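You operate a simulated robot arm through the tools that you are given. There is no shell and no other tool.

Carry out the task below with a simulated two-armed robot. There is one attempt and no reset: what you move stays moved.

## Task
Switch the brush machine off, then swap the clean board inside for the dusty one.
Fine: off at its mains slider; the clean board goes on the brush rest; shut the hood. Where these are worked on the way, their far stop is far enough and under half their travel is too little: brush hood.

The check looks at the end state, three seconds after you hand in, the way a careful person would. Anything else that was tipped, shoved, dropped, spilled or broken makes it a failure.

## Robot
Two 7-joint arms with fingered hands on one trunk that stands fixed in place. Base frame: the origin is at the foot of the trunk, x ahead of it, y to its left, z up; the work surface is at about z = 720. Readings come in mm, degrees, newtons and seconds.
The left shoulder is at [70, 165, 1368], the right one opposite. With the tool pointing down near the work surface each hand reaches from about 100 to 840 mm from the base axis, measured 20 degrees to its own side. Payload 4.1 kg a hand.
The tool frame of a hand sits at the grasp point between the pads (the TCP): z along the fingers, y along the line on which they close. The tips reach 32 mm beyond it. The gripper opens to 108 mm; its body begins 38 mm behind the TCP. The gripper is a hand of 4 fingers: y runs from the thumb to the fingers, the wrist lies at [-16, -108, -186] in the tool frame.
Orientation is that of the tool frame in the base frame, as a unit quaternion [x, y, z, w]. With the fingers straight down and the wrist toward the robot, the tool's x, y and z point along [0, 1, 0], [1, 0, 0] and [0, 0, -1] of the base frame.

## Interface
- The arms move only by the tool nudge_tool. It takes "left_series", "right_series" or both (then of equal length, played together; a hand with none holds still); each is a list of rows, each a list of 6 numbers: the shift along the tool's x, y, z in units of 100 mm (1.0 is 100 mm), then the turn, a rotation vector about the tool's x, y, z in units of 45 degrees (1.0 is 45 degrees). In form: [[x, y, z, ax, ay, az], ...]. A call has 1 to 20 rows; each row is the pose to reach, as a shift and turn from the pose commanded when the call began, along the tool's axes at that moment. A call with a number of a shift or a turn outside -1 to 1 is refused whole. Rows are played at 5 a second. More than 50 mm and 8.6 degrees between two rows, and nothing of the call is played. Where a pose cannot be reached the arm comes as near as it can. A force on the tool above 50 N (or 10 N above the force at the start of the call, whichever is more), or a blocked arm, ends the call early, and 0.2 s more pass. In this call time passes only in rows, and 0.2 s behind the last. The reply holds the time, the measured pose of the TCP, the force on the tool along the base axes, the opening and the grip force, in the units named above and with some noise, with the torque about the TCP (base axes, N m) and any sound that the robot's microphone picked up.
- Cameras (640 x 400 px; columns grow to the right, rows downward): "scene" is now at [123.1, -39.7, 1582.7]; the picture's right is [-0.49, -0.87, 0.00], its down [-0.60, 0.34, -0.73] and it looks along [0.63, -0.36, -0.69] (base axes); focal length 237 px, centre (320, 200). "left" rides on the left gripper at [-64, -93, -132] in its tool frame; the picture's right is [-0.80, -0.28, 0.53], its down [0.55, -0.71, 0.45] and it looks along [0.25, 0.65, 0.72] (tool axes); focal length 247 px, centre (320, 200). "right" rides on the right gripper at [64, -93, -132] in its tool frame; the picture's right is [-0.80, 0.28, -0.53], its down [-0.55, -0.71, 0.45] and it looks along [-0.25, 0.65, 0.72] (tool axes); focal length 247 px, centre (320, 200). There is no depth. A picture from a camera that has moved, and an enlarged one, comes with that camera's place and axes in the base frame and with its lens.
- camera(camera): a new picture of that camera. The clock stands still meanwhile.
- slide_trunk(by): slides the trunk up (or, below 0, down) by that many mm; the arms and the scene camera ride with it, the base frame stays. It gives what a move gives, with no picture.
- curl_fingers(index, middle, ring, thumb_bend, hand): sets how far each is bent, from 0 (flat) to 1 (curled in); at 0.3 the hand is open as for a grip, at 0.7 the pads meet at the TCP. One left out holds its place. A second passes; each finger stops where it meets its share of the squeeze, and holds until it gets a number again. It is the only way to open and close the hand. It gives what a move gives, with no picture; readings hold the bend of each and the force on the fingers (four entries, about 0 where the hand has none), thumb and palm.
- pan_tilt(pan, tilt): turns the head with the scene camera to pan (to the left, within 86 degrees either way) and tilt (down, from -29 to 69), counted from straight ahead of the robot. It gives what a move gives.
- zoom(camera, box): a new picture of the part [left, top, right, bottom] of that camera's present view, enlarged. The clock stands still meanwhile.
- sign_off(): hands the job in; it is judged then, once.

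Nothing tells you positions but the pictures and the camera data. Unless the task says otherwise, let go and move clear before handing in.

The tools are called after "Call:" by a JSON object that holds its "api" and its "payload". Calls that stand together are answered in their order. nudge_tool: Moves the arms, as the interface text tells. Its arguments: {"type":"object","properties":{"left_series":{"type":"array"},"right_series":{"type":"array"}},"required":[]} The other tools are called the same way: slide_trunk (by) moves the trunk up or down; curl_fingers (index, middle, ring, thumb_bend, hand) moves the fingers one by one; pan_tilt (pan, tilt) turns the head that bears the scene camera; camera (camera) takes a picture; zoom (camera, box) takes an enlarged picture of a part of a camera's view; sign_off () hands the job in.

At the start:

```text
time_s: 0.0
left_position: [532.2, -60.1, 1410.0]
left_tool_rot: [0.707, 0.707, 0.0, 0.0]
left_force: [0.4, 0.6, 0.7]
left_ft_torque: [-0.02, -0.01, -0.02]
left_gripper_width: 107.4
left_gripper_force: 0.1
left_shape: jaw
left_bend: [0.3, 0.3, 0.3, 0.3]
left_finger forces: [0.1, 0.0, 0.0, 0.1, 0.0, 0.0]
right_position: [445.6, -533.3, 1356.8]
right_tool_rot: [0.707, 0.707, 0.0, 0.0]
right_force: [0.3, -0.2, 0.3]
right_ft_torque: [0.01, 0.04, -0.01]
right_gripper_width: 107.7
right_gripper_force: 0.1
right_shape: jaw
right_bend: [0.3, 0.3, 0.3, 0.3]
right_finger forces: [0.0, 0.0, 0.0, 0.0, 0.1, 0.1]
trunk travel left (down, up): [-875.0, 65.0]
head pan, tilt (commanded): [-29.5, 43.4]
```

scene: 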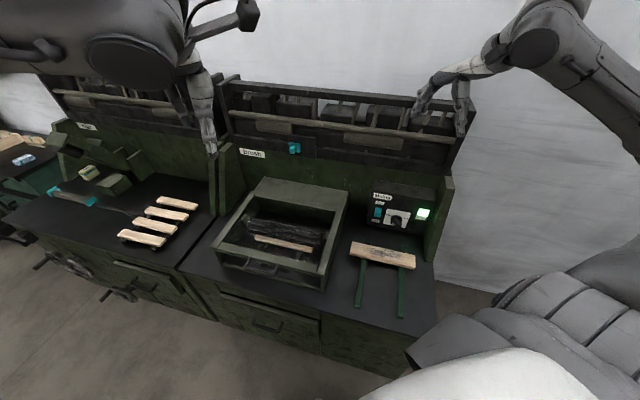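
right: 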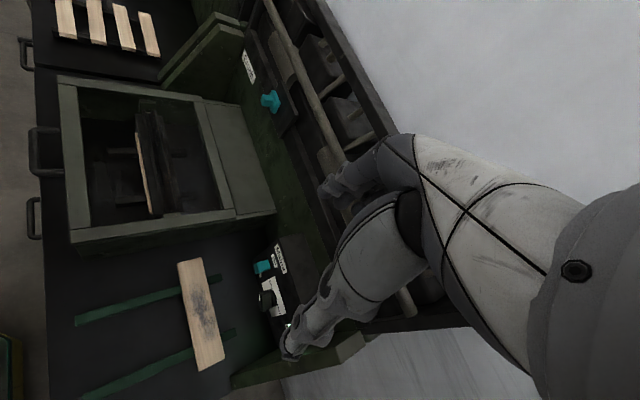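
left: 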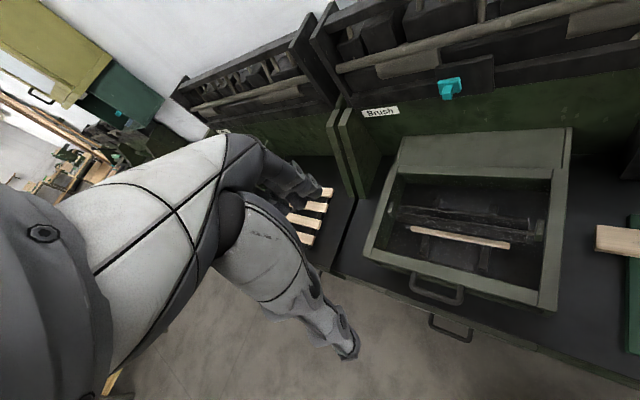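

I see a brush machine with a glazed or open hood, a clean board inside it, a dusty board on two green rails (the "brush rest") to the right, and a small panel with a mains slider. I'll take closer pictures before moving anything.

Call:
{"api": "zoom", "payload": {"camera": "scene", "box": [340, 170, 460, 245]}}

Call:
{"api": "zoom", "payload": {"camera": "scene", "box": [190, 160, 440, 316]}}

Call:
{"api": "zoom", "payload": {"camera": "left", "box": [340, 60, 640, 340]}}

Call:
{"api": "zoom", "payload": {"camera": "right", "box": [40, 50, 360, 390]}}

```text
5.33 times, centred on (400, 208) of scene
camera zoom: at [123.1, -39.7, 1582.7], right [-0.49, -0.87, 0.0], down [-0.6, 0.34, -0.73], along [0.63, -0.36, -0.69], focal length 1265 px, centre (-107, 160)
```

zoom: 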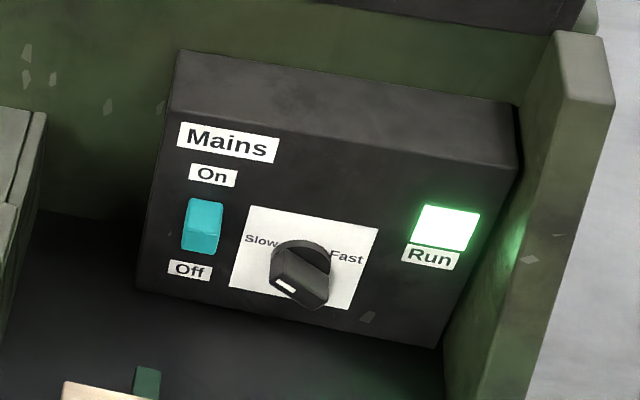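

```text
2.56 times, centred on (315, 238) of scene
camera zoom: at [123.1, -39.7, 1582.7], right [-0.49, -0.87, 0.0], down [-0.6, 0.34, -0.73], along [0.63, -0.36, -0.69], focal length 607 px, centre (333, 103)
```

zoom: 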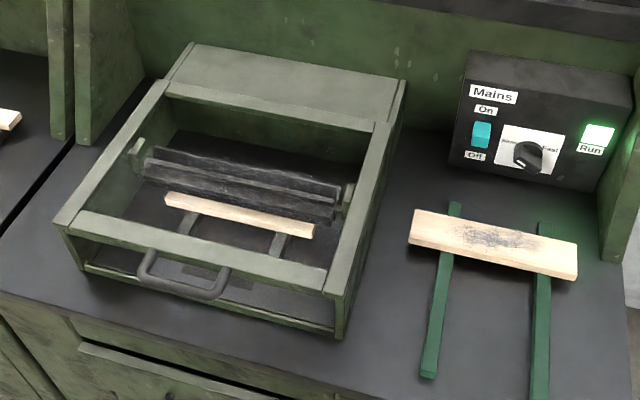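

```text
1.43 times, centred on (490, 200) of left
camera zoom: at [439.7, -123.1, 1542.3], right [-0.28, -0.8, -0.53], down [-0.71, 0.55, -0.45], along [0.65, 0.25, -0.72], focal length 353 px, centre (77, 200)
```

zoom: 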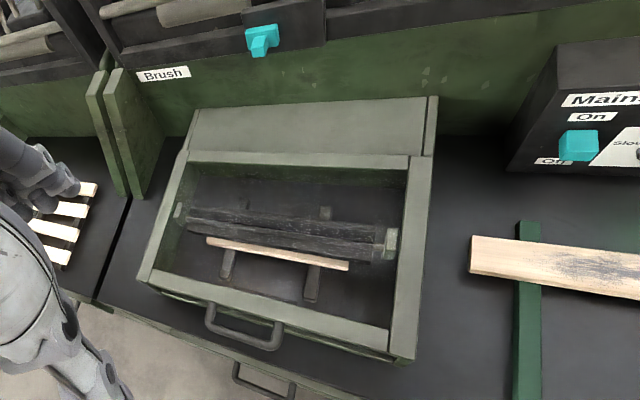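

```text
1.18 times, centred on (200, 220) of right
camera zoom: at [353.8, -467.9, 1488.8], right [0.28, -0.8, 0.53], down [-0.71, -0.55, -0.45], along [0.65, -0.25, -0.72], focal length 291 px, centre (461, 176)
```

zoom: 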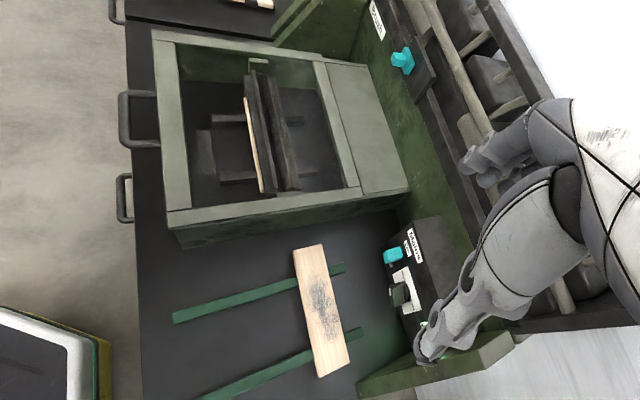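

The bench is turned about 45° to the robot. I put the dusty board near [480, -545], the clean board near [724, -210] under the brush, and the slider near [613, -607, 838]. I'll zoom in on the hood, its hinge, and the teal knob on the wall before moving.

Call:
{"api": "zoom", "payload": {"camera": "scene", "box": [205, 170, 365, 270]}}

Call:
{"api": "zoom", "payload": {"camera": "scene", "box": [205, 230, 345, 318]}}

Call:
{"api": "zoom", "payload": {"camera": "scene", "box": [335, 220, 455, 330]}}

Call:
{"api": "zoom", "payload": {"camera": "left", "box": [360, 60, 500, 148]}}

Call:
{"api": "zoom", "payload": {"camera": "scene", "box": [40, 110, 240, 260]}}

Call:
{"api": "zoom", "payload": {"camera": "left", "box": [360, 170, 580, 310]}}

```text
4.00 times, centred on (285, 220) of scene
camera zoom: at [123.1, -39.7, 1582.7], right [-0.49, -0.87, 0.0], down [-0.6, 0.34, -0.73], along [0.63, -0.36, -0.69], focal length 949 px, centre (460, 120)
```

zoom: 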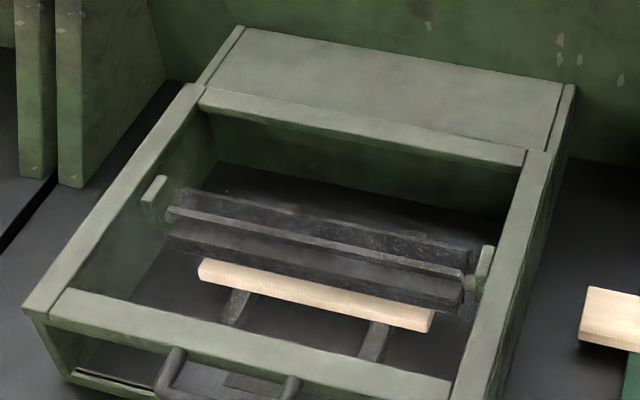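

```text
4.55 times, centred on (275, 274) of scene
camera zoom: at [123.1, -39.7, 1582.7], right [-0.49, -0.87, 0.0], down [-0.6, 0.34, -0.73], along [0.63, -0.36, -0.69], focal length 1078 px, centre (524, -136)
```

zoom: 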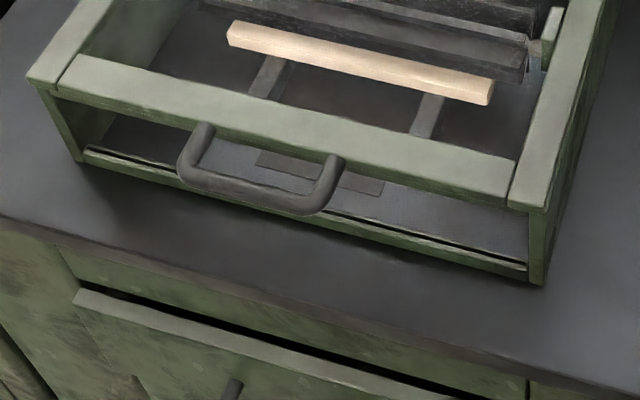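

```text
3.64 times, centred on (395, 275) of scene
camera zoom: at [123.1, -39.7, 1582.7], right [-0.49, -0.87, 0.0], down [-0.6, 0.34, -0.73], along [0.63, -0.36, -0.69], focal length 862 px, centre (47, -73)
```

zoom: 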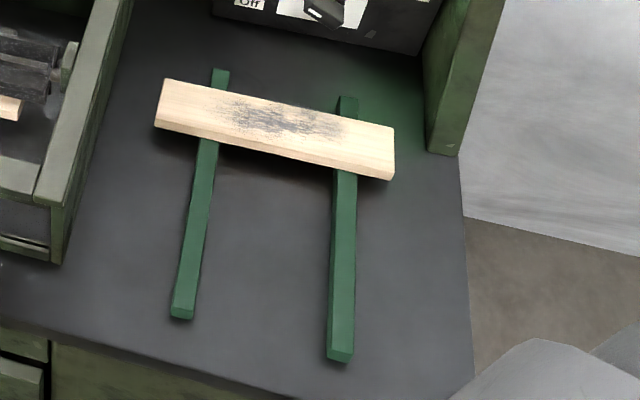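

```text
4.55 times, centred on (430, 104) of left
camera zoom: at [439.7, -123.1, 1542.3], right [-0.28, -0.8, -0.53], down [-0.71, 0.55, -0.45], along [0.65, 0.25, -0.72], focal length 1123 px, centre (-180, 636)
```

zoom: 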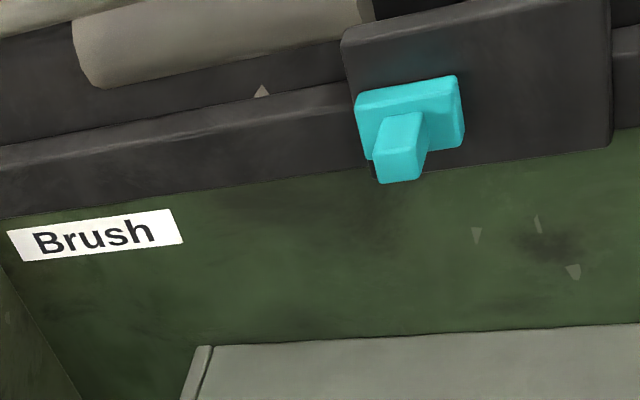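

```text
2.67 times, centred on (140, 185) of scene
camera zoom: at [123.1, -39.7, 1582.7], right [-0.49, -0.87, 0.0], down [-0.6, 0.34, -0.73], along [0.63, -0.36, -0.69], focal length 632 px, centre (800, 240)
```

zoom: 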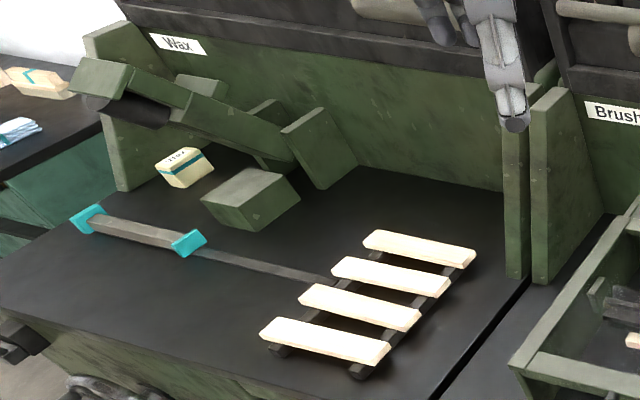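

```text
2.86 times, centred on (470, 240) of left
camera zoom: at [439.7, -123.1, 1542.3], right [-0.28, -0.8, -0.53], down [-0.71, 0.55, -0.45], along [0.65, 0.25, -0.72], focal length 706 px, centre (-109, 86)
```

zoom: 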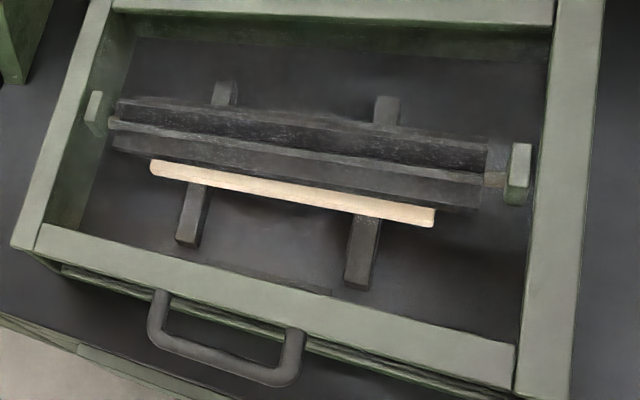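

The hood hinge line runs from about [965, -180, 862] to [699, -481, 852]. The handle bar is near [585, -68, 843]. The brush covers most of the clean board. Next I'll study my hand's geometry and the slider more closely, before bringing the right hand near the mains panel.

Call:
{"api": "zoom", "payload": {"camera": "right", "box": [240, 120, 560, 400]}}

Call:
{"api": "zoom", "payload": {"camera": "right", "box": [220, 220, 340, 340]}}

Call:
{"api": "zoom", "payload": {"camera": "left", "box": [120, 120, 400, 380]}}

Call:
{"api": "zoom", "payload": {"camera": "scene", "box": [400, 0, 640, 150]}}

```text
1.43 times, centred on (400, 260) of right
camera zoom: at [353.8, -467.9, 1488.8], right [0.28, -0.8, 0.53], down [-0.71, -0.55, -0.45], along [0.65, -0.25, -0.72], focal length 353 px, centre (206, 114)
```

zoom: 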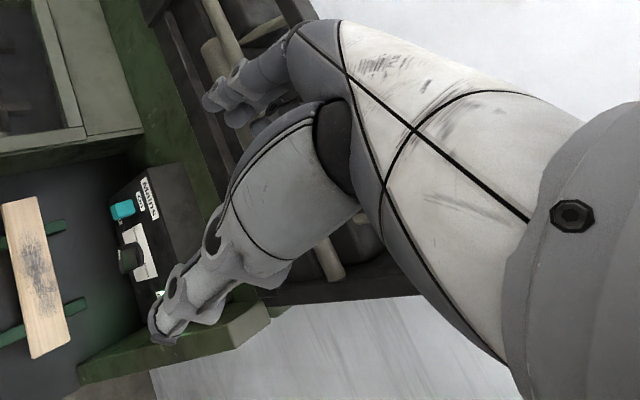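

```text
3.33 times, centred on (280, 280) of right
camera zoom: at [353.8, -467.9, 1488.8], right [0.28, -0.8, 0.53], down [-0.71, -0.55, -0.45], along [0.65, -0.25, -0.72], focal length 823 px, centre (453, -67)
```

zoom: 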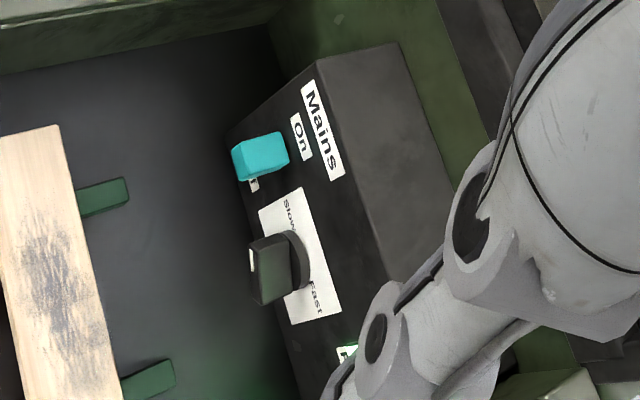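

```text
1.54 times, centred on (260, 250) of left
camera zoom: at [439.7, -123.1, 1542.3], right [-0.28, -0.8, -0.53], down [-0.71, 0.55, -0.45], along [0.65, 0.25, -0.72], focal length 380 px, centre (412, 123)
```

zoom: 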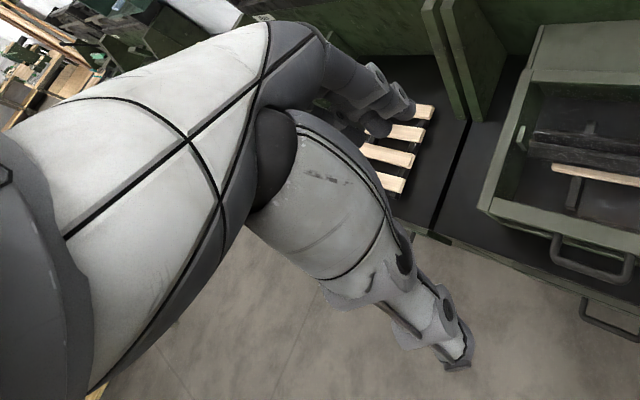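

```text
2.67 times, centred on (520, 75) of scene
camera zoom: at [123.1, -39.7, 1582.7], right [-0.49, -0.87, 0.0], down [-0.6, 0.34, -0.73], along [0.63, -0.36, -0.69], focal length 632 px, centre (-213, 533)
```

zoom: 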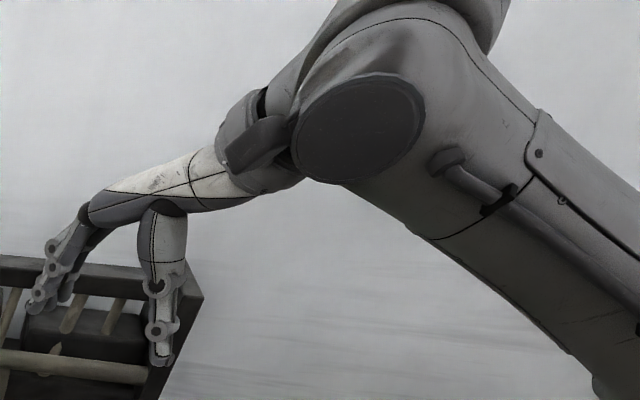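

The panel face is vertical, and the slider sits about 38 mm from its left edge near [613, -607, 838], with Off at the bottom. I'll close the right hand into a blunt poker, yaw it to face the bench and bring it down in stages.

Call:
{"api": "curl_fingers", "payload": {"hand": "right", "index": 0.7, "middle": 0.7, "ring": 0.7, "thumb_bend": 0.7}}

Call:
{"api": "nudge_tool", "payload": {"right_series": [[-0.05, 0.05, 0.16, 0, 0, 0.167], [-0.1, 0.1, 0.33, 0, 0, 0.333], [-0.15, 0.15, 0.5, 0, 0, 0.5], [-0.2, 0.2, 0.67, 0, 0, 0.667], [-0.25, 0.25, 0.83, 0, 0, 0.833], [-0.3, 0.3, 1.0, 0, 0, 1.0]]}}

Call:
{"api": "camera", "payload": {"camera": "right"}}

Call:
{"api": "camera", "payload": {"camera": "scene"}}

```text
time_s: 1.0
left_position: [531.1, -59.6, 1410.9]
left_tool_rot: [0.707, 0.707, 0.0, 0.001]
left_force: [1.1, 0.6, -0.5]
left_ft_torque: [-0.03, 0.03, 0.02]
left_gripper_width: 107.7
left_gripper_force: 0.0
left_shape: jaw
left_bend: [0.3, 0.3, 0.3, 0.3]
left_finger forces: [0.1, 0.0, 0.0, 0.0, 0.0, 0.0]
right_position: [445.1, -533.4, 1356.9]
right_tool_rot: [0.707, 0.708, 0.0, -0.001]
right_force: [-0.3, 0.4, 0.4]
right_ft_torque: [-0.01, 0.0, -0.01]
right_gripper_width: 3.6
right_gripper_force: 0.0
right_shape: fingers
right_bend: [0.7, 0.7, 0.7, 0.7]
right_finger forces: [0.0, 0.0, 0.0, 0.1, 0.0, 0.0]
trunk travel left (down, up): [-875.0, 65.0]
head pan, tilt (commanded): [-29.5, 43.4]
```

```text
time_s: 2.4
left_position: [532.4, -59.3, 1411.4]
left_tool_rot: [0.707, 0.707, 0.0, 0.0]
left_force: [0.1, 0.0, -0.3]
left_ft_torque: [0.01, 0.0, 0.0]
left_gripper_width: 107.7
left_gripper_force: 0.0
left_shape: jaw
left_bend: [0.3, 0.3, 0.3, 0.3]
left_finger forces: [0.1, 0.1, 0.1, 0.0, 0.1, 0.1]
right_position: [476.1, -563.7, 1255.8]
right_tool_rot: [0.924, 0.382, 0.0, -0.001]
right_force: [-0.6, -0.3, 0.1]
right_ft_torque: [0.01, 0.02, 0.01]
right_gripper_width: 3.6
right_gripper_force: 0.1
right_shape: fingers
right_bend: [0.7, 0.7, 0.7, 0.7]
right_finger forces: [0.0, 0.1, 0.0, 0.1, 0.0, 0.0]
trunk travel left (down, up): [-875.0, 65.0]
head pan, tilt (commanded): [-29.5, 43.4]
```

```text
taken
camera right: at [457.2, -451.3, 1388.6], right [-0.36, -0.76, 0.53], down [-0.89, 0.11, -0.45], along [0.28, -0.64, -0.72], focal length 247 px, centre (320, 200)
```

right: 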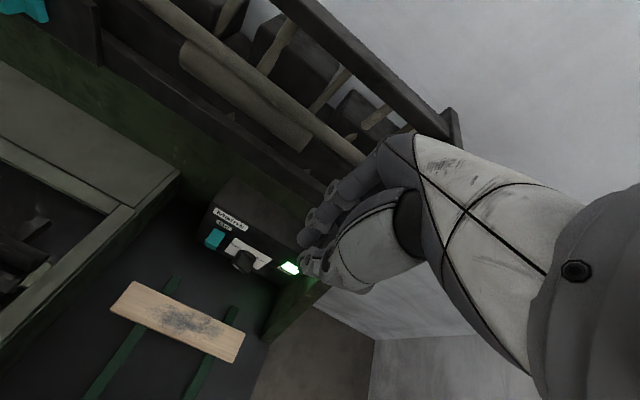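

```text
taken
camera scene: at [123.9, -39.7, 1582.7], right [-0.49, -0.87, 0.0], down [-0.6, 0.34, -0.73], along [0.63, -0.36, -0.69], focal length 237 px, centre (320, 200)
```

scene: 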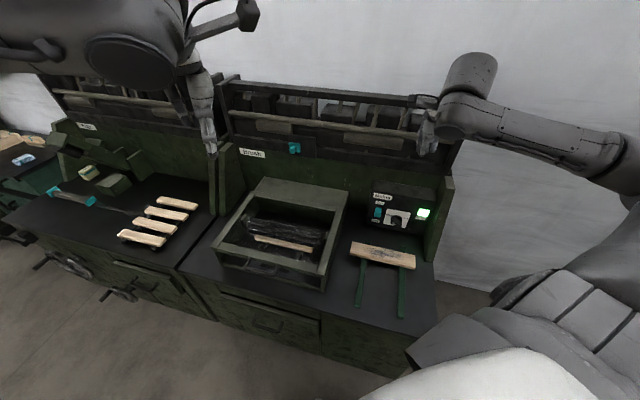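

The hand is closed and faces the bench. I'll measure the slider, panel and dusty board from this new viewpoint.

Call:
{"api": "zoom", "payload": {"camera": "right", "box": [180, 160, 340, 300]}}

Call:
{"api": "zoom", "payload": {"camera": "right", "box": [80, 250, 280, 390]}}

```text
2.86 times, centred on (260, 230) of right
camera zoom: at [457.2, -451.3, 1388.6], right [-0.36, -0.76, 0.53], down [-0.89, 0.11, -0.45], along [0.28, -0.64, -0.72], focal length 706 px, centre (491, 114)
```

zoom: 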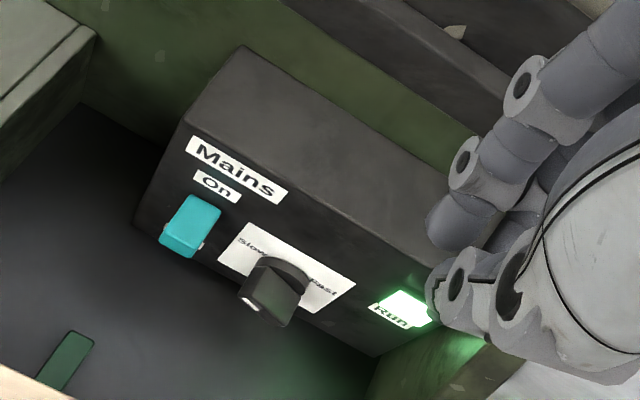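

```text
2.86 times, centred on (180, 320) of right
camera zoom: at [457.2, -451.3, 1388.6], right [-0.36, -0.76, 0.53], down [-0.89, 0.11, -0.45], along [0.28, -0.64, -0.72], focal length 706 px, centre (720, -143)
```

zoom: 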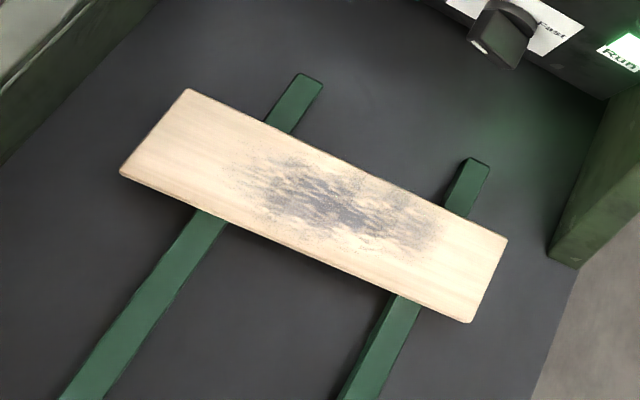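

The slider knob's top is at z≈852, centred near [621, -616]. Its slot runs from about 856 down to 763. I'll pitch the right hand 45° so the closed tips point down and forward, then come down over the knob.

Call:
{"api": "nudge_tool", "payload": {"right_series": [[0.05, 0.08, 0.16, -0.167, 0, 0], [0.1, 0.16, 0.33, -0.333, 0, 0], [0.15, 0.25, 0.5, -0.5, 0, 0], [0.2, 0.33, 0.67, -0.667, 0, 0], [0.25, 0.42, 0.83, -0.833, 0, 0], [0.3, 0.5, 1.0, -1.0, 0, 0]]}}

Call:
{"api": "nudge_tool", "payload": {"right_series": [[0.05, -0.2, 0.35, 0, 0, 0], [0.1, -0.4, 0.7, 0, 0, 0], [0.15, -0.6, 1.0, 0, 0, 0]]}}

Call:
{"api": "camera", "payload": {"camera": "right"}}

Call:
{"api": "camera", "payload": {"camera": "scene"}}

```text
time_s: 3.8
left_position: [532.2, -59.0, 1411.1]
left_tool_rot: [0.707, 0.707, -0.001, 0.001]
left_force: [-0.7, -0.6, -0.6]
left_ft_torque: [-0.02, -0.04, 0.02]
left_gripper_width: 107.8
left_gripper_force: 0.0
left_shape: jaw
left_bend: [0.3, 0.3, 0.3, 0.3]
left_finger forces: [0.1, 0.0, 0.0, 0.0, 0.0, 0.0]
right_position: [533.4, -578.3, 1156.3]
right_tool_rot: [0.854, 0.354, 0.146, 0.353]
right_force: [0.2, -0.4, 0.3]
right_ft_torque: [0.0, 0.02, 0.01]
right_gripper_width: 3.2
right_gripper_force: 0.1
right_shape: fingers
right_bend: [0.7, 0.7, 0.7, 0.7]
right_finger forces: [0.1, 0.1, 0.0, 0.0, 0.1, 0.1]
trunk travel left (down, up): [-875.0, 65.0]
head pan, tilt (commanded): [-29.5, 43.4]
```

```text
time_s: 4.6
left_position: [532.5, -58.6, 1411.3]
left_tool_rot: [0.707, 0.707, -0.001, 0.0]
left_force: [-0.5, -0.4, -1.0]
left_ft_torque: [-0.02, 0.0, -0.01]
left_gripper_width: 108.0
left_gripper_force: 0.1
left_shape: jaw
left_bend: [0.3, 0.3, 0.3, 0.3]
left_finger forces: [0.0, 0.0, 0.0, 0.0, 0.0, 0.1]
right_position: [563.3, -587.4, 1043.5]
right_tool_rot: [0.853, 0.354, 0.146, 0.354]
right_force: [-0.6, 0.5, 0.1]
right_ft_torque: [-0.02, -0.03, 0.01]
right_gripper_width: 3.2
right_gripper_force: 0.1
right_shape: fingers
right_bend: [0.7, 0.7, 0.7, 0.7]
right_finger forces: [0.0, 0.1, 0.1, 0.0, 0.0, 0.0]
trunk travel left (down, up): [-875.0, 65.0]
head pan, tilt (commanded): [-29.5, 43.4]
```

```text
taken
camera right: at [497.4, -429.4, 1071.5], right [-0.69, -0.44, 0.58], down [-0.52, -0.26, -0.81], along [0.51, -0.86, -0.05], focal length 247 px, centre (320, 200)
```

right: 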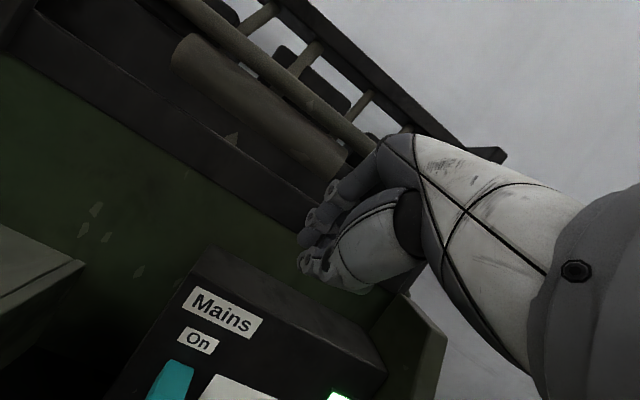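

```text
taken
camera scene: at [123.5, -39.2, 1582.8], right [-0.49, -0.87, 0.0], down [-0.6, 0.34, -0.73], along [0.63, -0.36, -0.69], focal length 237 px, centre (320, 200)
```

scene: 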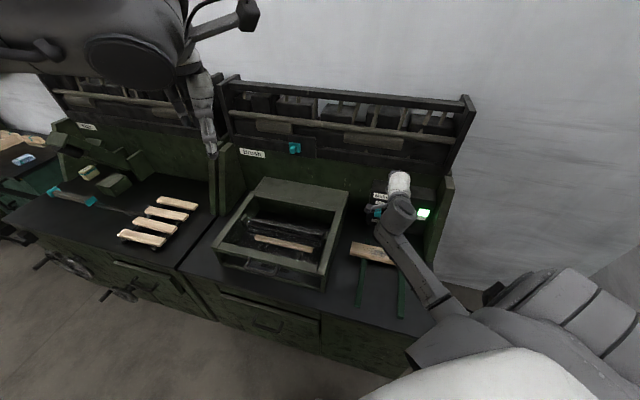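

The hand is tracking as planned. I'll bring the tips to just above the knob and check from the cameras.

Call:
{"api": "nudge_tool", "payload": {"right_series": [[0.05, -0.16, 0.25, 0, 0, 0], [0.1, -0.32, 0.5, 0, 0, 0], [0.15, -0.48, 0.75, 0, 0, 0], [0.2, -0.64, 1.0, 0, 0, 0]]}}

Call:
{"api": "camera", "payload": {"camera": "right"}}

Call:
{"api": "zoom", "payload": {"camera": "scene", "box": [340, 160, 460, 260]}}

Call:
{"api": "zoom", "payload": {"camera": "left", "box": [500, 60, 640, 260]}}

```text
time_s: 5.6
left_position: [531.5, -60.2, 1411.2]
left_tool_rot: [0.707, 0.707, 0.0, -0.001]
left_force: [-0.2, -0.2, -0.3]
left_ft_torque: [-0.02, -0.01, -0.01]
left_gripper_width: 107.5
left_gripper_force: 0.0
left_shape: jaw
left_bend: [0.3, 0.3, 0.3, 0.3]
left_finger forces: [0.0, 0.0, 0.0, 0.0, 0.0, 0.0]
right_position: [597.5, -590.5, 928.0]
right_tool_rot: [0.853, 0.355, 0.147, 0.352]
right_force: [0.5, 0.5, 0.2]
right_ft_torque: [-0.02, 0.01, 0.02]
right_gripper_width: 3.2
right_gripper_force: 0.0
right_shape: fingers
right_bend: [0.7, 0.7, 0.7, 0.7]
right_finger forces: [0.0, 0.0, 0.1, 0.0, 0.1, 0.0]
trunk travel left (down, up): [-875.0, 65.0]
head pan, tilt (commanded): [-29.5, 43.4]
```

```text
taken
camera right: at [530.6, -431.6, 955.8], right [-0.69, -0.44, 0.58], down [-0.52, -0.26, -0.82], along [0.51, -0.86, -0.05], focal length 247 px, centre (320, 200)
```

right: 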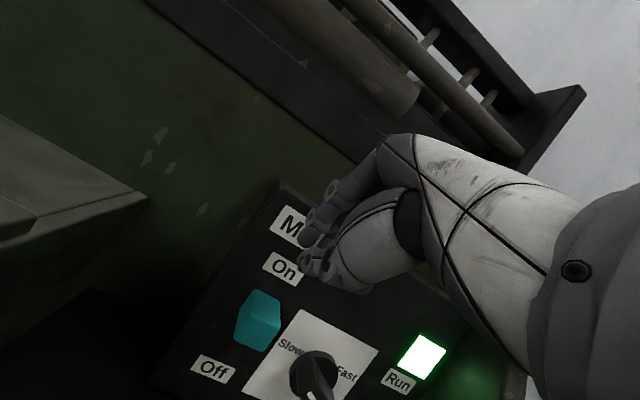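

```text
4.00 times, centred on (400, 210) of scene
camera zoom: at [123.9, -40.0, 1582.7], right [-0.49, -0.87, 0.0], down [-0.6, 0.34, -0.73], along [0.63, -0.36, -0.69], focal length 949 px, centre (0, 160)
```

zoom: 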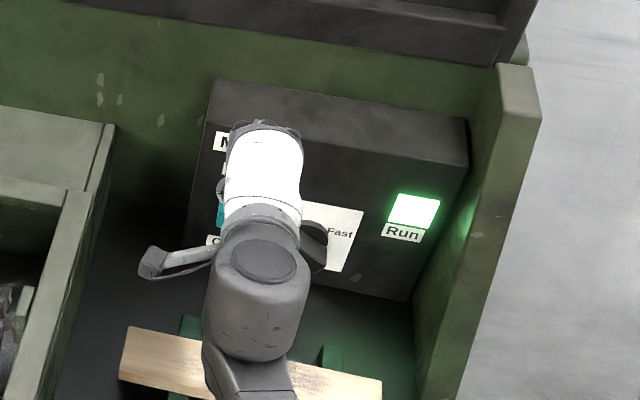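

```text
2.00 times, centred on (570, 160) of left
camera zoom: at [440.5, -123.5, 1542.0], right [-0.28, -0.8, -0.53], down [-0.71, 0.55, -0.45], along [0.65, 0.25, -0.72], focal length 494 px, centre (-180, 280)
```

zoom: 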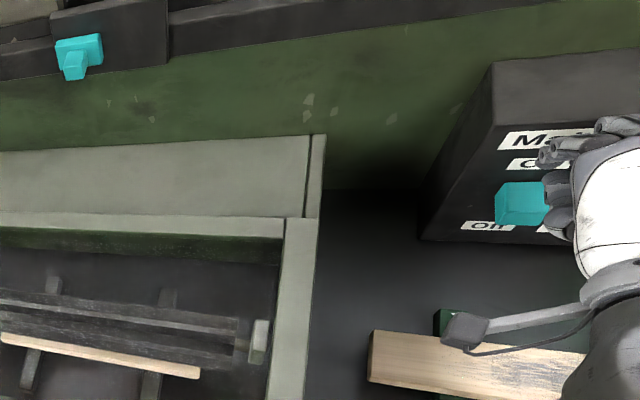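

The wrist camera shows On, the teal knob and Off clearly. The knob top projects where I predicted, near [621, -616, 850]. I'll zoom in once to confirm, then press downward.

Call:
{"api": "zoom", "payload": {"camera": "right", "box": [180, 200, 360, 400]}}

```text
2.00 times, centred on (270, 300) of right
camera zoom: at [530.6, -431.6, 955.8], right [-0.69, -0.44, 0.58], down [-0.52, -0.26, -0.82], along [0.51, -0.86, -0.05], focal length 494 px, centre (420, 0)
```

zoom: 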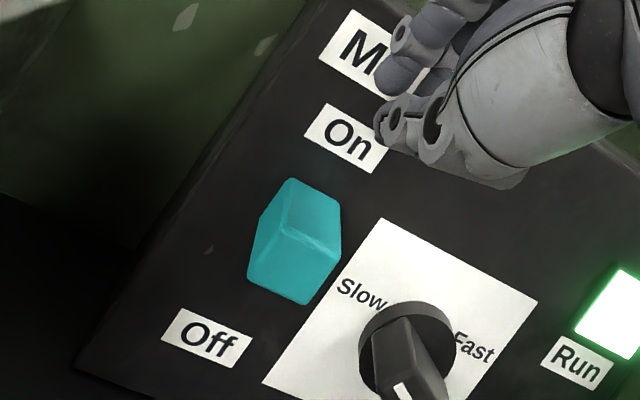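

The knob spans z≈820–845, protrudes about 37 mm and is 25 mm wide, with the dial 66 mm to its right. I'll shift slightly left for dial clearance and press straight down in small steps.

Call:
{"api": "nudge_tool", "payload": {"right_series": [[0.08, 0.056, 0.056, 0, 0, 0], [0.08, -0.121, 0.233, 0, 0, 0], [0.08, -0.298, 0.41, 0, 0, 0], [0.08, -0.368, 0.48, 0, 0, 0], [0.08, -0.439, 0.551, 0, 0, 0], [0.08, -0.475, 0.586, 0, 0, 0], [0.08, -0.51, 0.622, 0, 0, 0]]}}

Call:
{"api": "zoom", "payload": {"camera": "right", "box": [160, 160, 420, 400]}}

Call:
{"api": "zoom", "payload": {"camera": "left", "box": [540, 60, 640, 220]}}

```text
time_s: 7.2
left_position: [533.3, -60.0, 1410.7]
left_tool_rot: [0.707, 0.708, 0.0, 0.0]
left_force: [0.3, -0.5, 0.0]
left_ft_torque: [0.0, 0.0, -0.04]
left_gripper_width: 107.4
left_gripper_force: 0.0
left_shape: jaw
left_bend: [0.3, 0.3, 0.3, 0.3]
left_finger forces: [0.0, 0.1, 0.0, 0.0, 0.0, 0.0]
right_position: [605.7, -588.6, 847.2]
right_tool_rot: [0.853, 0.354, 0.146, 0.354]
right_force: [0.0, 0.1, 0.3]
right_ft_torque: [-0.02, 0.02, 0.0]
right_gripper_width: 2.9
right_gripper_force: 0.1
right_shape: fingers
right_bend: [0.7, 0.7, 0.7, 0.7]
right_finger forces: [0.0, 0.0, 0.1, 0.0, 0.0, 0.0]
trunk travel left (down, up): [-875.0, 65.0]
head pan, tilt (commanded): [-29.5, 43.4]
```

```text
1.67 times, centred on (290, 280) of right
camera zoom: at [539.8, -431.1, 875.3], right [-0.69, -0.44, 0.58], down [-0.52, -0.26, -0.82], along [0.51, -0.86, -0.05], focal length 412 px, centre (370, 67)
```

zoom: 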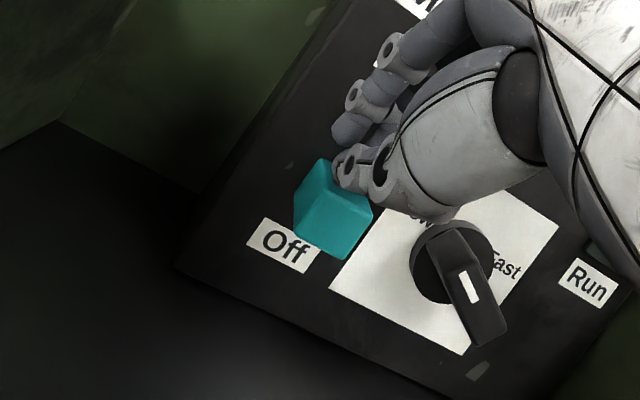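

```text
2.50 times, centred on (590, 140) of left
camera zoom: at [440.0, -123.0, 1542.2], right [-0.28, -0.8, -0.53], down [-0.71, 0.55, -0.45], along [0.65, 0.25, -0.72], focal length 617 px, centre (-355, 350)
```

zoom: 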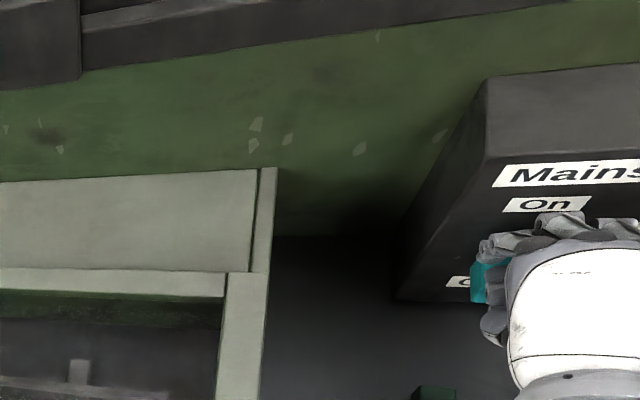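

The Run lamp has gone dark and the knob is near Off. I'll press a little further to make sure it's at its stop.

Call:
{"api": "nudge_tool", "payload": {"right_series": [[0, -0.021, 0.021, 0, 0, 0], [0, -0.042, 0.042, 0, 0, 0], [0, -0.064, 0.064, 0, 0, 0], [0, -0.085, 0.085, 0, 0, 0], [0, -0.106, 0.106, 0, 0, 0]]}}

Call:
{"api": "zoom", "payload": {"camera": "right", "box": [160, 160, 420, 400]}}

```text
time_s: 8.4
left_position: [529.1, -57.6, 1412.7]
left_tool_rot: [0.707, 0.708, 0.0, 0.001]
left_force: [-0.2, 0.3, -0.5]
left_ft_torque: [-0.01, -0.01, 0.01]
left_gripper_width: 107.8
left_gripper_force: 0.2
left_shape: jaw
left_bend: [0.3, 0.3, 0.3, 0.3]
left_finger forces: [0.0, 0.0, 0.1, 0.1, 0.0, 0.1]
right_position: [604.8, -588.8, 835.3]
right_tool_rot: [0.853, 0.353, 0.147, 0.355]
right_force: [-5.9, 0.8, 14.8]
right_ft_torque: [-0.13, -0.1, -0.03]
right_gripper_width: 0.2
right_gripper_force: 8.5
right_shape: fingers
right_bend: [0.68, 0.7, 0.7, 0.74]
right_finger forces: [0.1, 0.1, 0.0, 0.1, 16.4, 0.0]
trunk travel left (down, up): [-875.0, 65.0]
head pan, tilt (commanded): [-29.5, 43.4]
```

```text
1.67 times, centred on (290, 280) of right
camera zoom: at [538.8, -430.6, 862.9], right [-0.69, -0.44, 0.58], down [-0.51, -0.26, -0.82], along [0.51, -0.86, -0.04], focal length 412 px, centre (370, 67)
```

zoom: 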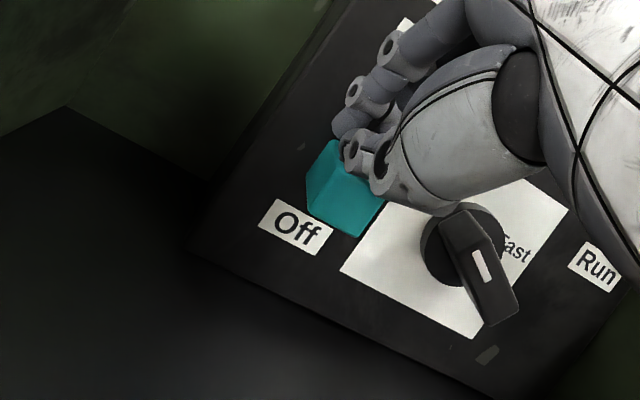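

The thumb reads about 15 N of resistance and the knob no longer moves, so the slider is at its Off stop and Run is dark. I'll retract the right hand up and back, then look again.

Call:
{"api": "nudge_tool", "payload": {"right_series": [[0, 0.2, -0.2, 0, 0, 0], [0, 0.4, -0.4, 0, 0, 0], [0, 0.6, -0.6, 0, 0, 0], [0, 0.7, -0.8, 0, 0, 0], [0, 0.8, -1.0, 0, 0, 0]]}}

Call:
{"api": "nudge_tool", "payload": {"right_series": [[-0.15, 0.2, -0.3, 0.167, 0, 0], [-0.3, 0.4, -0.5, 0.333, 0, 0], [-0.45, 0.55, -0.7, 0.5, 0, 0], [-0.6, 0.7, -0.8, 0.667, 0, 0], [-0.6, 0.8, -0.9, 0.833, 0, 0], [-0.6, 0.9, -1.0, 1.0, 0, 0]]}}

Call:
{"api": "zoom", "payload": {"camera": "scene", "box": [330, 160, 470, 320]}}

Call:
{"api": "camera", "payload": {"camera": "right"}}

```text
time_s: 9.6
left_position: [531.7, -58.5, 1411.8]
left_tool_rot: [0.707, 0.708, -0.001, 0.0]
left_force: [-0.1, -0.5, 0.1]
left_ft_torque: [-0.02, -0.02, -0.02]
left_gripper_width: 107.5
left_gripper_force: 0.0
left_shape: jaw
left_bend: [0.3, 0.3, 0.3, 0.3]
left_finger forces: [0.0, 0.0, 0.1, 0.0, 0.0, 0.0]
right_position: [594.8, -580.0, 961.4]
right_tool_rot: [0.853, 0.353, 0.147, 0.354]
right_force: [0.2, 0.2, 0.3]
right_ft_torque: [0.03, 0.0, -0.01]
right_gripper_width: 3.2
right_gripper_force: 0.1
right_shape: fingers
right_bend: [0.7, 0.7, 0.7, 0.7]
right_finger forces: [0.0, 0.0, 0.1, 0.0, 0.0, 0.0]
trunk travel left (down, up): [-875.0, 65.0]
head pan, tilt (commanded): [-29.5, 43.4]
```

```text
time_s: 11.0
left_position: [532.6, -60.1, 1410.5]
left_tool_rot: [0.707, 0.707, -0.001, -0.001]
left_force: [1.3, 0.8, -1.5]
left_ft_torque: [-0.02, 0.06, -0.02]
left_gripper_width: 107.7
left_gripper_force: 0.1
left_shape: jaw
left_bend: [0.3, 0.3, 0.3, 0.3]
left_finger forces: [0.1, 0.0, 0.0, 0.1, 0.1, 0.0]
right_position: [550.5, -618.5, 1094.7]
right_tool_rot: [0.924, 0.383, -0.001, -0.001]
right_force: [0.3, -0.6, -0.8]
right_ft_torque: [-0.01, 0.01, 0.0]
right_gripper_width: 3.1
right_gripper_force: 0.1
right_shape: fingers
right_bend: [0.7, 0.7, 0.7, 0.7]
right_finger forces: [0.0, 0.1, 0.1, 0.0, 0.0, 0.1]
trunk travel left (down, up): [-875.0, 65.0]
head pan, tilt (commanded): [-29.5, 43.4]
```

```text
2.50 times, centred on (400, 240) of scene
camera zoom: at [124.3, -39.5, 1582.6], right [-0.49, -0.87, 0.0], down [-0.6, 0.34, -0.73], along [0.63, -0.36, -0.69], focal length 593 px, centre (120, 100)
```

zoom: 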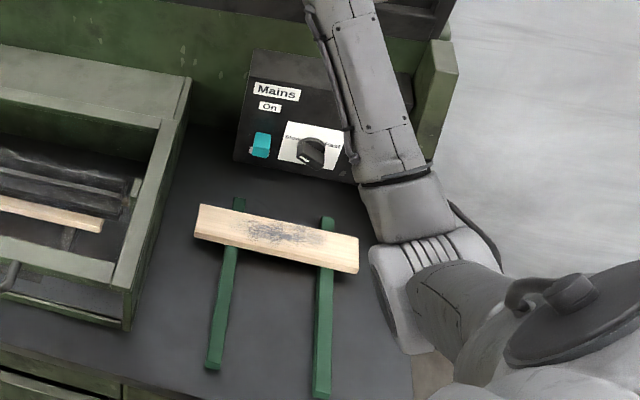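

```text
taken
camera right: at [530.8, -507.0, 1226.0], right [-0.36, -0.77, 0.53], down [-0.89, 0.11, -0.44], along [0.28, -0.63, -0.72], focal length 247 px, centre (320, 200)
```

right: 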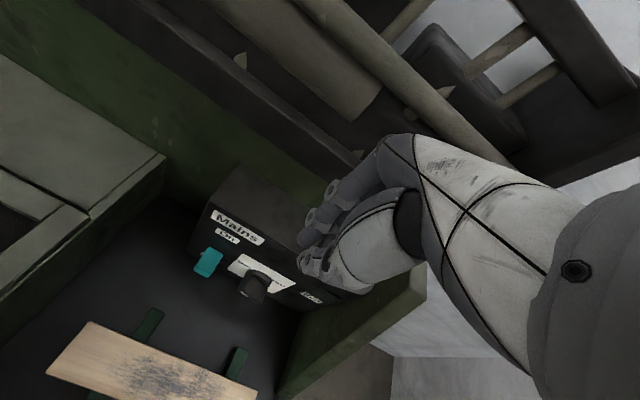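

Mains is off and the lamp is dark. Next is the hood. I'll use the left hand as a flat palm-down spatula under the handle rod to lift it, starting with flat fingers, a yaw to face the bench and a first descent.

Call:
{"api": "curl_fingers", "payload": {"hand": "left", "index": 0.0, "middle": 0.0, "ring": 0.0, "thumb_bend": 0.9}}

Call:
{"api": "nudge_tool", "payload": {"left_series": [[0.16, -0.09, 0.16, 0, 0, 0.167], [0.32, -0.19, 0.33, 0, 0, 0.333], [0.48, -0.28, 0.5, 0, 0, 0.5], [0.65, -0.38, 0.67, 0, 0, 0.667], [0.8, -0.47, 0.83, 0, 0, 0.833], [0.97, -0.57, 1.0, 0, 0, 1.0]]}}

Call:
{"api": "nudge_tool", "payload": {"left_series": [[0, 0, 0.16, -0.133, 0, 0], [0, 0, 0.33, -0.267, 0, 0], [0, 0, 0.5, -0.4, 0, 0], [0, 0, 0.67, -0.533, 0, 0], [0, 0, 0.83, -0.667, 0, 0], [0, 0, 1.0, -0.8, 0, 0]]}}

Call:
{"api": "camera", "payload": {"camera": "left"}}

Call:
{"api": "camera", "payload": {"camera": "scene"}}

```text
time_s: 12.0
left_position: [532.4, -59.7, 1410.6]
left_tool_rot: [0.707, 0.707, 0.0, 0.0]
left_force: [0.7, -0.3, 1.1]
left_ft_torque: [0.01, -0.02, -0.01]
left_gripper_width: 61.6
left_gripper_force: 0.0
left_shape: fingers
left_bend: [0.0, 0.0, 0.0, 0.9]
left_finger forces: [0.0, 0.0, 0.1, 0.0, 0.0, 0.1]
right_position: [550.0, -619.5, 1094.4]
right_tool_rot: [0.924, 0.383, 0.0, 0.001]
right_force: [0.7, 1.0, -0.9]
right_ft_torque: [-0.01, -0.03, 0.0]
right_gripper_width: 3.0
right_gripper_force: 0.0
right_shape: fingers
right_bend: [0.7, 0.7, 0.7, 0.7]
right_finger forces: [0.0, 0.1, 0.0, 0.0, 0.1, 0.1]
trunk travel left (down, up): [-875.0, 65.0]
head pan, tilt (commanded): [-29.5, 43.4]
```

```text
time_s: 13.4
left_position: [475.1, 37.5, 1311.1]
left_tool_rot: [0.924, 0.382, -0.001, 0.001]
left_force: [-0.2, 0.5, -0.9]
left_ft_torque: [-0.04, -0.01, 0.04]
left_gripper_width: 61.5
left_gripper_force: 0.0
left_shape: fingers
left_bend: [0.0, 0.0, 0.0, 0.9]
left_finger forces: [0.1, 0.1, 0.0, 0.0, 0.0, 0.0]
right_position: [548.2, -617.8, 1096.3]
right_tool_rot: [0.924, 0.383, -0.001, 0.001]
right_force: [-0.1, 0.4, 0.3]
right_ft_torque: [-0.02, -0.02, 0.01]
right_gripper_width: 3.1
right_gripper_force: 0.0
right_shape: fingers
right_bend: [0.7, 0.7, 0.7, 0.7]
right_finger forces: [0.1, 0.0, 0.0, 0.1, 0.0, 0.0]
trunk travel left (down, up): [-875.0, 65.0]
head pan, tilt (commanded): [-29.5, 43.4]
```

```text
time_s: 14.6
left_position: [520.5, 98.7, 1213.5]
left_tool_rot: [0.894, 0.39, 0.167, 0.147]
left_force: [-0.2, 0.6, 0.1]
left_ft_torque: [0.0, -0.01, -0.02]
left_gripper_width: 61.1
left_gripper_force: 0.0
left_shape: fingers
left_bend: [0.0, 0.0, 0.0, 0.9]
left_finger forces: [0.1, 0.1, 0.0, 0.1, 0.0, 0.0]
left hand out of reach, approached as far as the arm can: row 1, 2, 3, 4, 5, 6
right_position: [549.6, -614.4, 1097.3]
right_tool_rot: [0.924, 0.384, -0.001, 0.002]
right_force: [0.0, -0.3, 0.1]
right_ft_torque: [-0.05, 0.01, -0.04]
right_gripper_width: 3.1
right_gripper_force: 0.1
right_shape: fingers
right_bend: [0.7, 0.7, 0.7, 0.7]
right_finger forces: [0.1, 0.0, 0.0, 0.1, 0.1, 0.0]
trunk travel left (down, up): [-875.0, 65.0]
head pan, tilt (commanded): [-29.5, 43.4]
stopped in row 6 (left hand): the arm was blocked; the commanded pose is now the measured one
```

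```text
taken
camera left: at [364.5, 130.8, 1283.0], right [-0.47, -0.48, -0.74], down [0.08, 0.81, -0.58], along [0.88, -0.33, -0.35], focal length 247 px, centre (320, 200)
```

left: 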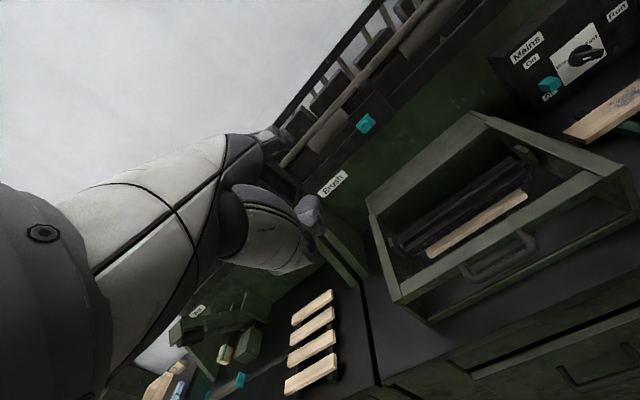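

```text
taken
camera scene: at [123.6, -33.4, 1582.9], right [-0.49, -0.87, 0.0], down [-0.6, 0.34, -0.73], along [0.63, -0.36, -0.69], focal length 237 px, centre (320, 200)
```

scene: 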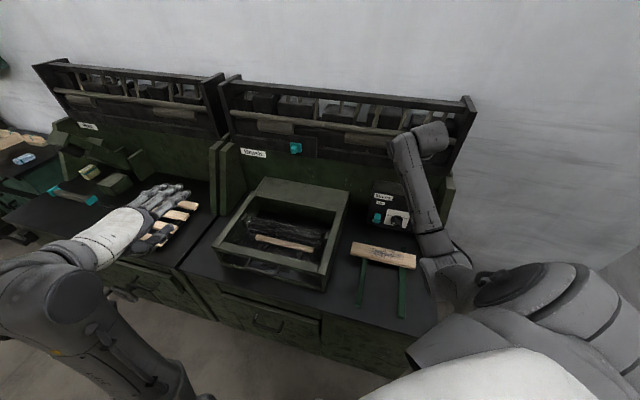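

The left arm ran into its inner reach limit because the wrist was too close to the shoulder, so it drifted left. I'll correct the orientation and move the hand outward and to the right, where it has room.

Call:
{"api": "nudge_tool", "payload": {"left_series": [[-0.08, 0.23, 0.08, -0.07, -0.063, -0.008], [-0.17, 0.47, 0.17, -0.143, -0.126, -0.016], [-0.26, 0.7, 0.25, -0.215, -0.19, -0.025], [-0.35, 0.93, 0.33, -0.286, -0.252, -0.033]]}}

Call:
{"api": "camera", "payload": {"camera": "scene"}}

```text
time_s: 15.6
left_position: [572.3, 2.3, 1213.5]
left_tool_rot: [0.879, 0.364, 0.118, 0.285]
left_force: [0.2, -0.5, 1.0]
left_ft_torque: [0.01, -0.01, -0.02]
left_gripper_width: 61.4
left_gripper_force: 0.0
left_shape: fingers
left_bend: [0.0, 0.0, 0.0, 0.9]
left_finger forces: [0.0, 0.0, 0.1, 0.1, 0.0, 0.0]
right_position: [548.6, -619.2, 1094.0]
right_tool_rot: [0.924, 0.383, -0.002, -0.001]
right_force: [0.5, -0.3, 0.5]
right_ft_torque: [0.03, 0.01, 0.03]
right_gripper_width: 3.3
right_gripper_force: 0.1
right_shape: fingers
right_bend: [0.7, 0.7, 0.7, 0.7]
right_finger forces: [0.0, 0.1, 0.0, 0.0, 0.0, 0.0]
trunk travel left (down, up): [-875.0, 65.0]
head pan, tilt (commanded): [-29.5, 43.4]
```

```text
taken
camera scene: at [124.0, -39.8, 1582.6], right [-0.49, -0.87, 0.0], down [-0.6, 0.34, -0.73], along [0.63, -0.36, -0.69], focal length 237 px, centre (320, 200)
```

scene: 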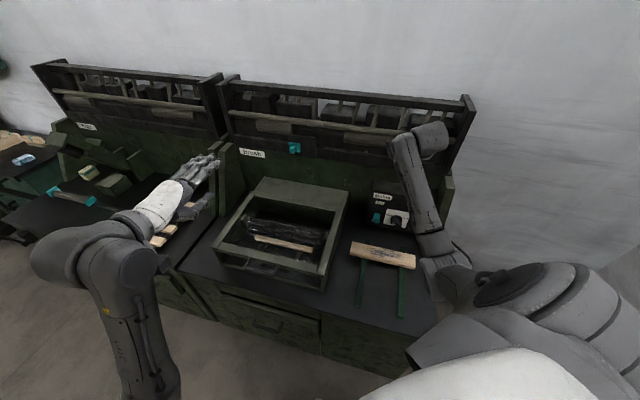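

That worked; the left hand is at a good orientation. I'll look at the flat-finger geometry from the left wrist camera.

Call:
{"api": "camera", "payload": {"camera": "left"}}

Call:
{"api": "zoom", "payload": {"camera": "scene", "box": [110, 140, 260, 250]}}

Call:
{"api": "zoom", "payload": {"camera": "right", "box": [0, 0, 300, 200]}}

```text
taken
camera left: at [420.5, 65.6, 1266.1], right [-0.51, -0.62, -0.6], down [0.17, 0.6, -0.78], along [0.85, -0.5, -0.2], focal length 247 px, centre (320, 200)
```

left: 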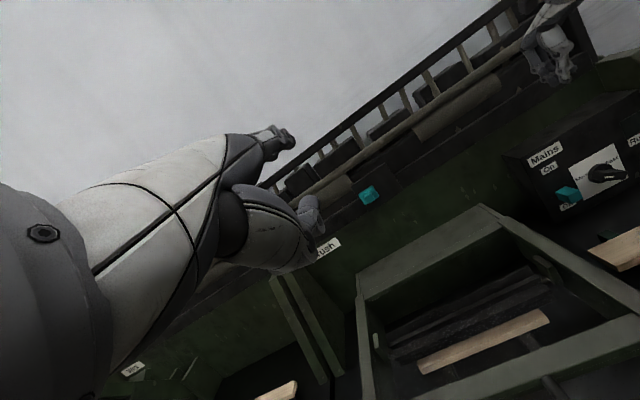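

```text
3.64 times, centred on (185, 195) of scene
camera zoom: at [124.0, -39.8, 1582.6], right [-0.49, -0.87, 0.0], down [-0.6, 0.34, -0.73], along [0.63, -0.36, -0.69], focal length 862 px, centre (811, 218)
```

zoom: 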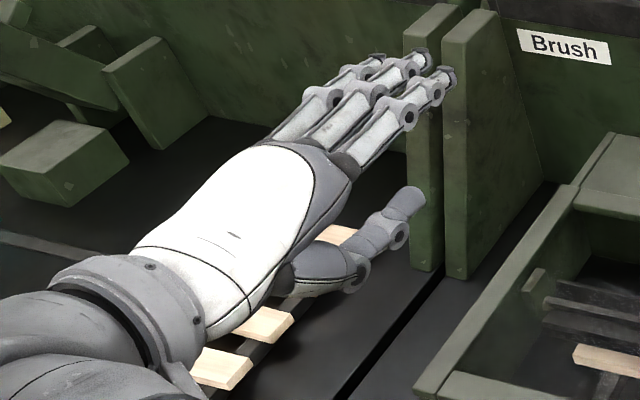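

```text
2.00 times, centred on (150, 100) of right
camera zoom: at [530.6, -507.3, 1225.6], right [-0.36, -0.76, 0.53], down [-0.89, 0.11, -0.45], along [0.28, -0.64, -0.72], focal length 494 px, centre (660, 400)
```

zoom: 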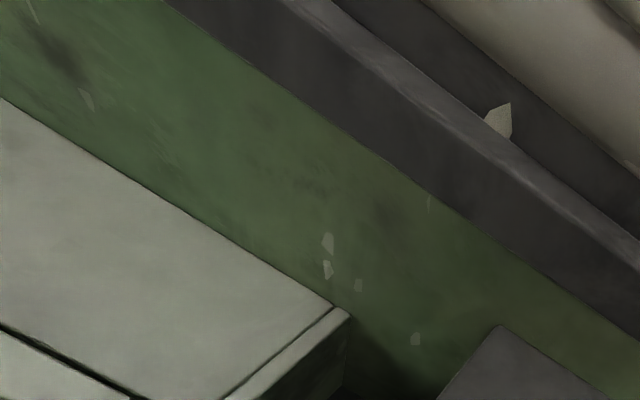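

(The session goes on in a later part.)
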